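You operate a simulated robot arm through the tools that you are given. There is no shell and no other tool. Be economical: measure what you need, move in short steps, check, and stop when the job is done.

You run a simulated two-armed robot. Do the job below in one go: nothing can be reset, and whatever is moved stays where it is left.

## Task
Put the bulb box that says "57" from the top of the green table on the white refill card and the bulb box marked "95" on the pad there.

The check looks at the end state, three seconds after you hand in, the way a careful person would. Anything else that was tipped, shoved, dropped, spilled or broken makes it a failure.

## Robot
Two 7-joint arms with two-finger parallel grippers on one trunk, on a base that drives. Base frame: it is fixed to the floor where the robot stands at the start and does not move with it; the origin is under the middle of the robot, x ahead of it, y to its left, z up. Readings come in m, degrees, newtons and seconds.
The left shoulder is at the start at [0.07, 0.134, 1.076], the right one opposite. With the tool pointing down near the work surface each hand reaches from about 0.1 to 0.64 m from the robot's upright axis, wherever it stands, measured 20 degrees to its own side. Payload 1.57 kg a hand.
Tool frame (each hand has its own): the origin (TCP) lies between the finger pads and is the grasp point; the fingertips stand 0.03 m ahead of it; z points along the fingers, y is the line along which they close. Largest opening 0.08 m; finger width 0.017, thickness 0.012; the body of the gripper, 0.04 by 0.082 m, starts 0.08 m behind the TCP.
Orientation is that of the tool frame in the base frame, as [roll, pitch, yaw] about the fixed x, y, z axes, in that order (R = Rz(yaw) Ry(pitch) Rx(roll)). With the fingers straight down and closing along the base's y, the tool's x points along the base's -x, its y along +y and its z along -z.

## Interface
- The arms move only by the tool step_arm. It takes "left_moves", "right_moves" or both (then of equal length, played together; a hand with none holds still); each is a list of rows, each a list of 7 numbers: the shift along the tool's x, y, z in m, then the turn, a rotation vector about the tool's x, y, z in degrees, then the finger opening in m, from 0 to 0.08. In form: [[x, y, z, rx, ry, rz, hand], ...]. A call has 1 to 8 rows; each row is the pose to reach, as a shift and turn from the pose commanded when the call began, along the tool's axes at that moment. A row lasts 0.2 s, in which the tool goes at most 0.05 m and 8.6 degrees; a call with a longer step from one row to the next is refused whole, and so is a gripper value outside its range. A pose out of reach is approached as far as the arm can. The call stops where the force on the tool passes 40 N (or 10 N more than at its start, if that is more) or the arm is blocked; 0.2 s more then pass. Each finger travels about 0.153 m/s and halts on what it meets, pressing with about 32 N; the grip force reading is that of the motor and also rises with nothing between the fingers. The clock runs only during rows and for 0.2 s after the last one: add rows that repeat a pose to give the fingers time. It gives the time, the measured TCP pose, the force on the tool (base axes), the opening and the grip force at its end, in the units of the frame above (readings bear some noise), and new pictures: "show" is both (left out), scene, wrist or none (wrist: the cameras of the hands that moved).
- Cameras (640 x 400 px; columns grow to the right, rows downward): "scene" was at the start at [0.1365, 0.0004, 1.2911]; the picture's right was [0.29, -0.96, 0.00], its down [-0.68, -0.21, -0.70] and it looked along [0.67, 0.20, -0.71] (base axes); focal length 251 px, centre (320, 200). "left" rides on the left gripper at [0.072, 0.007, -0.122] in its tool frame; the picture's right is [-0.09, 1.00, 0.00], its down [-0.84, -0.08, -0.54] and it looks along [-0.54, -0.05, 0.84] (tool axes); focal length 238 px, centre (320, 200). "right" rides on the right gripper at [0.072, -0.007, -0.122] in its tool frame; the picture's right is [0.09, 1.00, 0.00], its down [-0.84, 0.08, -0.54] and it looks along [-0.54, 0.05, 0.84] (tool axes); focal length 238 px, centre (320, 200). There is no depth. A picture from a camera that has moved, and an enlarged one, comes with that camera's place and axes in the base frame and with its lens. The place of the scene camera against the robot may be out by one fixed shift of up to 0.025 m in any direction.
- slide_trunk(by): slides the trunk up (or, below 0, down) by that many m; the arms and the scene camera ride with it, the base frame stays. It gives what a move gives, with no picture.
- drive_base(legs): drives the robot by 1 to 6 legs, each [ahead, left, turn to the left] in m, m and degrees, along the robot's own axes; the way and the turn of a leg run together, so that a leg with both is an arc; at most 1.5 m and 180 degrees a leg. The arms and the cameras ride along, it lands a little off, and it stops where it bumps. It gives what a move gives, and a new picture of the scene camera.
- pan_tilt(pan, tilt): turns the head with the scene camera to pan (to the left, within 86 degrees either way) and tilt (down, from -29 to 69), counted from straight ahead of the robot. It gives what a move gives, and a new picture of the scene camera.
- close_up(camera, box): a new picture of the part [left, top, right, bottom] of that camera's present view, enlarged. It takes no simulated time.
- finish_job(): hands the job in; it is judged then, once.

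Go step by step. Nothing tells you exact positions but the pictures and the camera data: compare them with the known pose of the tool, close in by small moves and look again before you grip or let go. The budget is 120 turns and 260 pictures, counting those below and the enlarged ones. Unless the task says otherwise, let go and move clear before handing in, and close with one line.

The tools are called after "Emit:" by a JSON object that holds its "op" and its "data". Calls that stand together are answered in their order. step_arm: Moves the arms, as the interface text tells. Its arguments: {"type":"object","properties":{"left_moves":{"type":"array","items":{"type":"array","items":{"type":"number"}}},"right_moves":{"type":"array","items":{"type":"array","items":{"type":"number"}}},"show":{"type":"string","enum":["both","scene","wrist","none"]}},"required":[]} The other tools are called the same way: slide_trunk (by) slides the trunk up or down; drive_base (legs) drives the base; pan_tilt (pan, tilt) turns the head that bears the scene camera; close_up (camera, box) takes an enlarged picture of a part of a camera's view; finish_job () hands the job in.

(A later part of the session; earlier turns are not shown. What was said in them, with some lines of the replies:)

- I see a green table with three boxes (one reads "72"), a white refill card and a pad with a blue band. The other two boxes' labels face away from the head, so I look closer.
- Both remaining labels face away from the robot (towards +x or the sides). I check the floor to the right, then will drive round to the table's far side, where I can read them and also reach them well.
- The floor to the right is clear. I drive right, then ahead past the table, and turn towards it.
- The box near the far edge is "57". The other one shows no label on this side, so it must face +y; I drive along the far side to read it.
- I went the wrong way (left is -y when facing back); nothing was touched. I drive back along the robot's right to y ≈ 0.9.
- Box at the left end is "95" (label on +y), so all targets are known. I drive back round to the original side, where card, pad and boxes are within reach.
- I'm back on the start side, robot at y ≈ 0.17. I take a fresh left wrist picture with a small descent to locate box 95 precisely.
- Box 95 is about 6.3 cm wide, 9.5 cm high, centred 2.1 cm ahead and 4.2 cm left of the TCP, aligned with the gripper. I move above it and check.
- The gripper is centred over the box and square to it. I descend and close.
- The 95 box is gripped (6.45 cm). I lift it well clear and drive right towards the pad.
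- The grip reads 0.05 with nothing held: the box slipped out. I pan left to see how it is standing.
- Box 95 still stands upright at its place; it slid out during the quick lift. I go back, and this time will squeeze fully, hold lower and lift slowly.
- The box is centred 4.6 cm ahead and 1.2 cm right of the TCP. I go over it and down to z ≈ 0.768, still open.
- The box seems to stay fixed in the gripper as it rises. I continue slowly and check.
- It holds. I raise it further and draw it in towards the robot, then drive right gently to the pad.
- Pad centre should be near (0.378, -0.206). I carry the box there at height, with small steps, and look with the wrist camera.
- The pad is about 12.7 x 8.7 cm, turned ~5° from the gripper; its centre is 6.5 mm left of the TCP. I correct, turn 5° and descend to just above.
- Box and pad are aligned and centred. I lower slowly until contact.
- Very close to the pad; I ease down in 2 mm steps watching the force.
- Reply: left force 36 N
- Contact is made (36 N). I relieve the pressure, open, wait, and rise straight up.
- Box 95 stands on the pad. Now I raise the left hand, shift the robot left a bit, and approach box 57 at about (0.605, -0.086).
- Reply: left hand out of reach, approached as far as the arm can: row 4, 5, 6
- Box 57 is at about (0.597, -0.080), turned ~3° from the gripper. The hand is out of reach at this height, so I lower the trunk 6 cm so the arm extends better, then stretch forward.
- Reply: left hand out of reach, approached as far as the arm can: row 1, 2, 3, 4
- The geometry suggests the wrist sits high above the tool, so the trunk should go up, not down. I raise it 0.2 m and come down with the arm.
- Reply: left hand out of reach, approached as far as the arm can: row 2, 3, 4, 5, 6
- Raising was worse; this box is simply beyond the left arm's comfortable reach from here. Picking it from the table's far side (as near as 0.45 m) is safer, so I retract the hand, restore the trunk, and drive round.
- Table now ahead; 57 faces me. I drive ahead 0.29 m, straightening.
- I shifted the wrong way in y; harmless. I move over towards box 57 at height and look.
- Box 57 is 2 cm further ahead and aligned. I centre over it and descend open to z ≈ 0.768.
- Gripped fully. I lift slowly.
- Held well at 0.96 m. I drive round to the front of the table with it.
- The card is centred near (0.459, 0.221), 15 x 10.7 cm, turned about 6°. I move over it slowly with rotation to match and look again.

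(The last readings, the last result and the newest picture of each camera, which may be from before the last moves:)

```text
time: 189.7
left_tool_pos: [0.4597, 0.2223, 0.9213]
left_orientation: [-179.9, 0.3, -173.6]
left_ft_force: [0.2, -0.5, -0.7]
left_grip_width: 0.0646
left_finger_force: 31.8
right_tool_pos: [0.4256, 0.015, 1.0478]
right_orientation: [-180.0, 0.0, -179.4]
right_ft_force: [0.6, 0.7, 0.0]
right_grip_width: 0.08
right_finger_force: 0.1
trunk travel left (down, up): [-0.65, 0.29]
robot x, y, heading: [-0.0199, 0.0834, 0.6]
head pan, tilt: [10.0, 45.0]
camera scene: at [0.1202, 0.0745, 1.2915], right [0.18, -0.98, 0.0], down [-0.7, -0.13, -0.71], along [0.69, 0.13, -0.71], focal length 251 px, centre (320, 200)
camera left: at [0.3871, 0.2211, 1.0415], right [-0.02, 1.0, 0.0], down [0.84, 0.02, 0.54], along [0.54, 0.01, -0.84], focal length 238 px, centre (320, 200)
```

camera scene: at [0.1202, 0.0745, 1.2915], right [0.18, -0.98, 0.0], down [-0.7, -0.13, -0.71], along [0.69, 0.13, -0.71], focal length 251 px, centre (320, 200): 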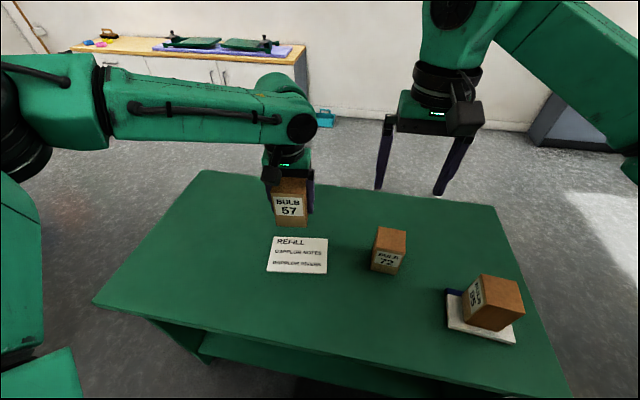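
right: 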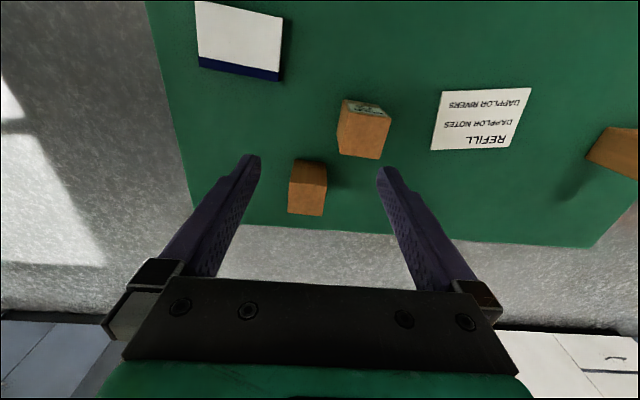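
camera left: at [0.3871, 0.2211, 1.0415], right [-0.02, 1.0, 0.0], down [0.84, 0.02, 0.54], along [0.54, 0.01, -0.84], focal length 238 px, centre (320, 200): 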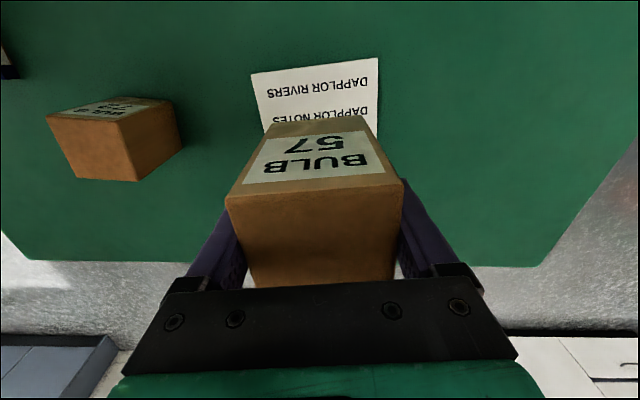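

Alignment is within 3 mm and 1.5°. I correct and lower to about 1.3 cm above the card.

Emit:
{"op": "step_arm", "data": {"left_moves": [[0, -0.002, 0.02, 0, 0, -1.4, 0], [0, -0.003, 0.04, 0, 0, -1.4, 0], [0, -0.003, 0.06, 0, 0, -1.4, 0], [0, -0.003, 0.08, 0, 0, -1.4, 0], [0, -0.003, 0.1, 0, 0, -1.4, 0], [0, -0.003, 0.12, 0, 0, -1.4, 0], [0, -0.003, 0.132, 0, 0, -1.4, 0], [0, -0.003, 0.136, 0, 0, -1.4, 0]]}}

Emit:
{"op": "close_up", "data": {"camera": "scene", "box": [250, 200, 346, 280]}}

```text
time: 191.5
left_tool_pos: [0.4503, 0.2276, 0.7934]
left_orientation: [-179.8, 0.3, -172.2]
left_ft_force: [0.2, -0.1, -1.8]
left_grip_width: 0.0642
left_finger_force: 32.2
left hand out of reach, approached as far as the arm can: row 6, 7, 8
right_tool_pos: [0.4245, 0.0151, 1.0476]
right_orientation: [180.0, 0.1, -179.4]
right_ft_force: [-0.3, 0.3, -0.9]
right_grip_width: 0.08
right_finger_force: 0.0
trunk travel left (down, up): [-0.65, 0.29]
robot x, y, heading: [-0.0181, 0.0844, 0.4]
head pan, tilt: [10.0, 45.0]
camera scene: at [0.1197, 0.0742, 1.2915], right [0.18, -0.98, 0.0], down [-0.7, -0.13, -0.71], along [0.69, 0.13, -0.71], focal length 251 px, centre (320, 200)
camera left: at [0.3778, 0.2241, 0.9151], right [-0.04, 1.0, 0.0], down [0.84, 0.04, 0.55], along [0.54, 0.02, -0.84], focal length 238 px, centre (320, 200)
```

scene: 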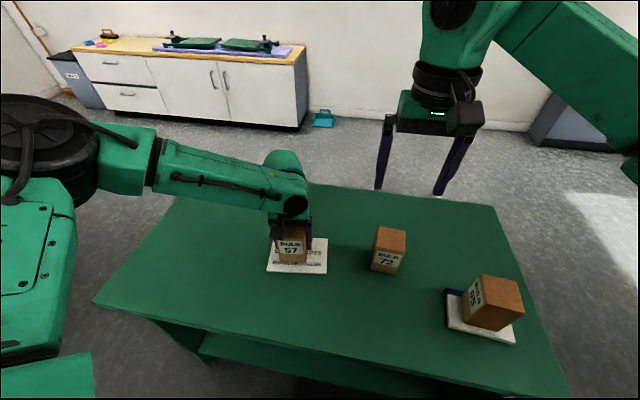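
left: 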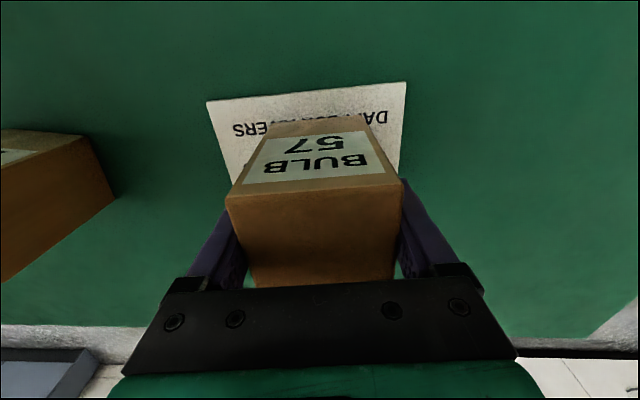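

```text
5.00 times, centred on (298, 240) of scene
camera zoom: at [0.1197, 0.0742, 1.2915], right [0.18, -0.98, 0.0], down [-0.7, -0.13, -0.71], along [0.69, 0.13, -0.71], focal length 1254 px, centre (430, 0)
```

zoom: 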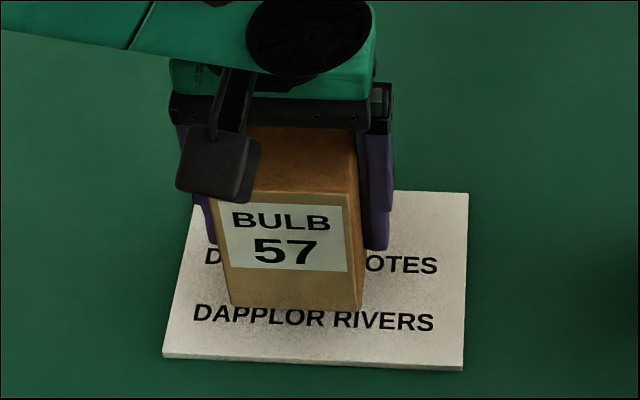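

The arm hits its reach limit at this depth, about 1 cm short. I raise the hand 10 cm to regain the exact spot, then lower the trunk instead.

Emit:
{"op": "step_arm", "data": {"left_moves": [[0, 0, -0.02, 0, 0, 0, 0], [0, 0, -0.04, 0, 0, 0, 0], [0, 0, -0.06, 0, 0, 0, 0], [0, 0, -0.08, 0, 0, 0, 0], [0, 0, -0.1, 0, 0, 0, 0], [0, 0, -0.12, 0, 0, 0, 0]], "show": "none"}}

```text
time: 192.9
left_tool_pos: [0.4493, 0.2248, 0.9166]
left_orientation: [-180.0, 0.1, -172.3]
left_ft_force: [0.8, -0.7, -0.6]
left_grip_width: 0.0646
left_finger_force: 32.4
right_tool_pos: [0.4252, 0.0149, 1.0477]
right_orientation: [-180.0, -0.1, -179.4]
right_ft_force: [-0.9, -0.2, 0.5]
right_grip_width: 0.0801
right_finger_force: 0.0
trunk travel left (down, up): [-0.65, 0.29]
robot x, y, heading: [-0.0188, 0.0839, 0.5]
head pan, tilt: [10.0, 45.0]
```

Emit:
{"op": "step_arm", "data": {"left_moves": [[-0.0086, -0.0072, 0, 0, 0, 0, 0], [-0.0086, -0.0072, 0, 0, 0, 0, 0]], "show": "none"}}

Emit:
{"op": "slide_trunk", "data": {"by": -0.12}}

Emit:
{"op": "step_arm", "data": {"left_moves": [[0, 0, 0.005, 0, 0, 0, 0], [0, 0, 0.01, 0, 0, 0, 0]]}}

Emit:
{"op": "close_up", "data": {"camera": "scene", "box": [250, 180, 346, 260]}}

```text
time: 193.5
left_tool_pos: [0.4584, 0.2195, 0.916]
left_orientation: [-180.0, 0.2, -172.2]
left_ft_force: [-0.5, -1.1, -0.4]
left_grip_width: 0.0647
left_finger_force: 31.4
right_tool_pos: [0.4246, 0.0148, 1.0467]
right_orientation: [-180.0, 0.0, -179.4]
right_ft_force: [1.0, -0.3, -0.3]
right_grip_width: 0.08
right_finger_force: 0.0
trunk travel left (down, up): [-0.65, 0.29]
robot x, y, heading: [-0.0214, 0.0814, 0.5]
head pan, tilt: [10.0, 45.0]
```

```text
time: 195.0
left_tool_pos: [0.4585, 0.2198, 0.7953]
left_orientation: [-180.0, 0.2, -172.4]
left_ft_force: [-0.6, 0.4, -0.5]
left_grip_width: 0.0644
left_finger_force: 31.9
right_tool_pos: [0.425, 0.0154, 0.9269]
right_orientation: [-179.9, -0.1, -179.4]
right_ft_force: [-0.2, -0.1, -0.3]
right_grip_width: 0.0797
right_finger_force: 0.0
trunk travel left (down, up): [-0.53, 0.41]
robot x, y, heading: [-0.0195, 0.0828, 0.6]
head pan, tilt: [10.0, 45.0]
```

```text
time: 195.6
left_tool_pos: [0.458, 0.2191, 0.7851]
left_orientation: [-180.0, 0.3, -172.3]
left_ft_force: [-0.1, -0.1, -1.3]
left_grip_width: 0.0646
left_finger_force: 31.5
right_tool_pos: [0.4258, 0.0145, 0.927]
right_orientation: [-180.0, 0.0, -179.3]
right_ft_force: [-0.9, 0.0, -0.2]
right_grip_width: 0.0802
right_finger_force: 0.0
trunk travel left (down, up): [-0.53, 0.41]
robot x, y, heading: [-0.0182, 0.0844, 0.6]
head pan, tilt: [10.0, 45.0]
camera scene: at [0.1197, 0.0743, 1.1715], right [0.18, -0.98, 0.0], down [-0.7, -0.13, -0.71], along [0.69, 0.13, -0.71], focal length 251 px, centre (320, 200)
camera left: at [0.3855, 0.2169, 0.9062], right [-0.04, 1.0, 0.0], down [0.84, 0.04, 0.54], along [0.54, 0.02, -0.84], focal length 238 px, centre (320, 200)
```

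scene: 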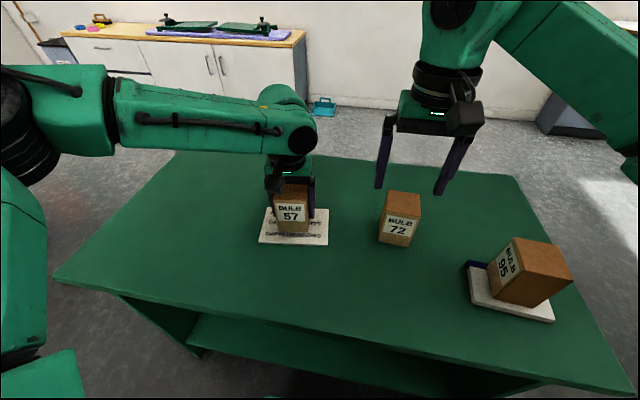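
left: 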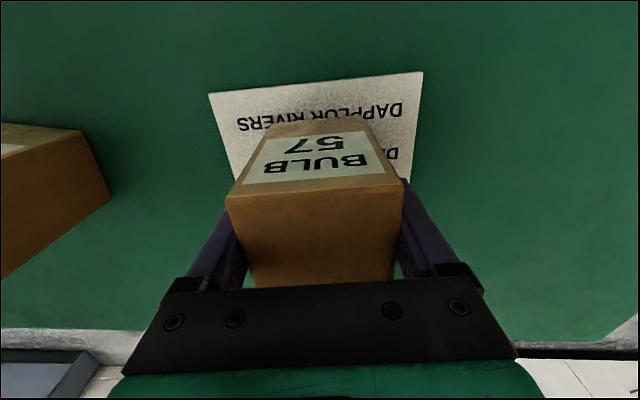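

```text
5.00 times, centred on (298, 220) of scene
camera zoom: at [0.1197, 0.0743, 1.1715], right [0.18, -0.98, 0.0], down [-0.7, -0.13, -0.71], along [0.69, 0.13, -0.71], focal length 1254 px, centre (430, 100)
```

zoom: 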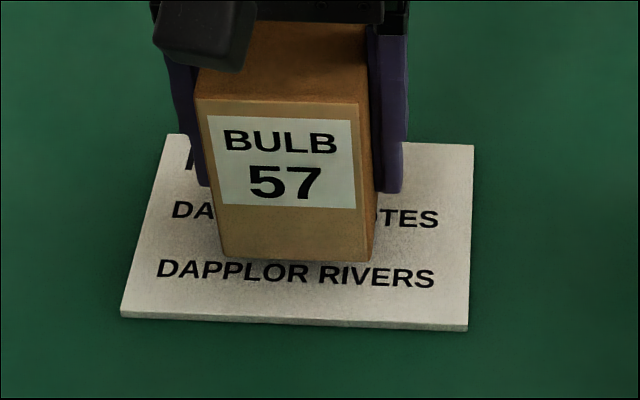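

Nicely centred. I ease down onto the card.

Emit:
{"op": "step_arm", "data": {"left_moves": [[0, 0, 0.004, 0, 0, 0, 0], [0, 0, 0.007, 0, 0, 0, 0], [0, 0, 0.009, 0, 0, 0, 0]], "show": "none"}}

Emit:
{"op": "step_arm", "data": {"left_moves": [[0, 0, 0.002, 0, 0, 0, 0], [0, 0, 0.003, 0, 0, 0, 0]], "show": "none"}}

```text
time: 196.4
left_tool_pos: [0.4586, 0.2195, 0.7768]
left_orientation: [-179.9, 0.2, -172.3]
left_ft_force: [1.4, 0.1, -0.1]
left_grip_width: 0.0645
left_finger_force: 32.1
right_tool_pos: [0.4249, 0.0147, 0.9277]
right_orientation: [-180.0, 0.0, -179.4]
right_ft_force: [0.6, 0.2, -0.2]
right_grip_width: 0.0801
right_finger_force: 0.0
trunk travel left (down, up): [-0.53, 0.41]
robot x, y, heading: [-0.0191, 0.0813, 0.6]
head pan, tilt: [10.0, 45.0]
```

```text
time: 197.0
left_tool_pos: [0.4586, 0.22, 0.7745]
left_orientation: [-179.9, 0.4, -172.2]
left_ft_force: [0.9, 1.2, 4.3]
left_grip_width: 0.0642
left_finger_force: 32.1
right_tool_pos: [0.424, 0.0159, 0.9275]
right_orientation: [-180.0, 0.0, -179.4]
right_ft_force: [0.1, -0.5, 0.3]
right_grip_width: 0.0802
right_finger_force: 0.3
trunk travel left (down, up): [-0.53, 0.41]
robot x, y, heading: [-0.0164, 0.0792, 0.7]
head pan, tilt: [10.0, 45.0]
```

Contact has just been made (about 5 N). I open, wait, and rise straight up.

Emit:
{"op": "step_arm", "data": {"left_moves": [[0, 0, 0, 0, 0, 0, 0.08], [0, 0, 0, 0, 0, 0, 0.08], [0, 0, 0, 0, 0, 0, 0.08], [0, 0, -0.02, 0, 0, 0, 0.08], [0, 0, -0.05, 0, 0, 0, 0.08], [0, 0, -0.09, 0, 0, 0, 0.08], [0, 0, -0.13, 0, 0, 0, 0.08], [0.03, 0, -0.16, 0, 0, 0, 0.08]]}}

```text
time: 198.8
left_tool_pos: [0.4282, 0.2173, 0.935]
left_orientation: [-179.9, 0.3, -172.3]
left_ft_force: [-0.2, 0.6, 0.8]
left_grip_width: 0.0798
left_finger_force: 0.1
right_tool_pos: [0.4235, 0.014, 0.9284]
right_orientation: [180.0, 0.1, -179.4]
right_ft_force: [-0.5, 0.3, 0.0]
right_grip_width: 0.0799
right_finger_force: 0.0
trunk travel left (down, up): [-0.53, 0.41]
robot x, y, heading: [-0.0206, 0.0826, 0.4]
head pan, tilt: [10.0, 45.0]
camera scene: at [0.1171, 0.0738, 1.1718], right [0.18, -0.98, 0.0], down [-0.69, -0.13, -0.71], along [0.7, 0.13, -0.71], focal length 251 px, centre (320, 200)
camera left: at [0.3554, 0.2149, 1.0558], right [-0.04, 1.0, 0.0], down [0.84, 0.04, 0.55], along [0.55, 0.02, -0.84], focal length 238 px, centre (320, 200)
```

scene: 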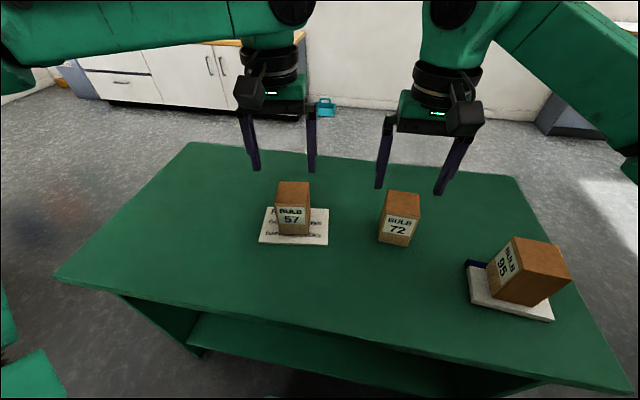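
left: 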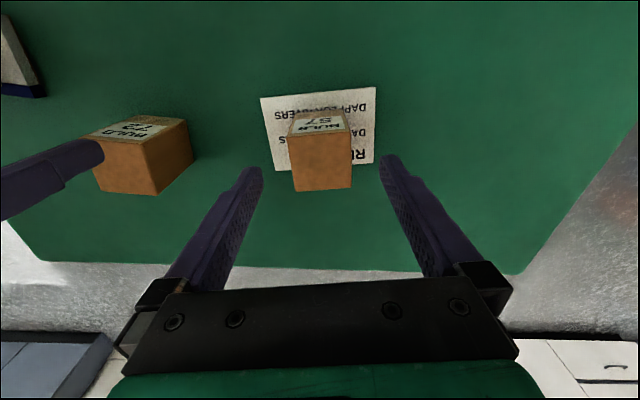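

Box 57 stands on the refill card, 95 on the pad, 72 is untouched, and both hands are clear and open. I check the pad once more before handing in.

Emit:
{"op": "close_up", "data": {"camera": "scene", "box": [450, 220, 580, 330]}}

```text
3.64 times, centred on (515, 275) of scene
camera zoom: at [0.1171, 0.0738, 1.1718], right [0.18, -0.98, 0.0], down [-0.69, -0.13, -0.71], along [0.7, 0.13, -0.71], focal length 912 px, centre (-389, -73)
```

zoom: 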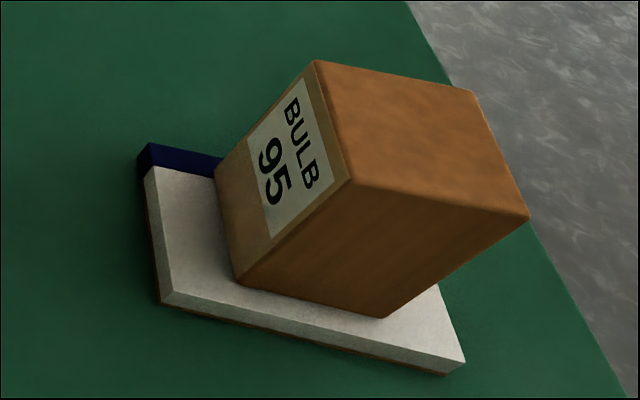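

Both boxes stand upright and fully on their targets, so I hand in.

Emit:
{"op": "finish_job", "data": {}}

```text
The job is handed in.
```

Bulb box 57 is on the white refill card and bulb box 95 is on the pad. Box 95 slipped from the gripper once on the first lift, but it stayed upright where it was. Nothing else was moved.
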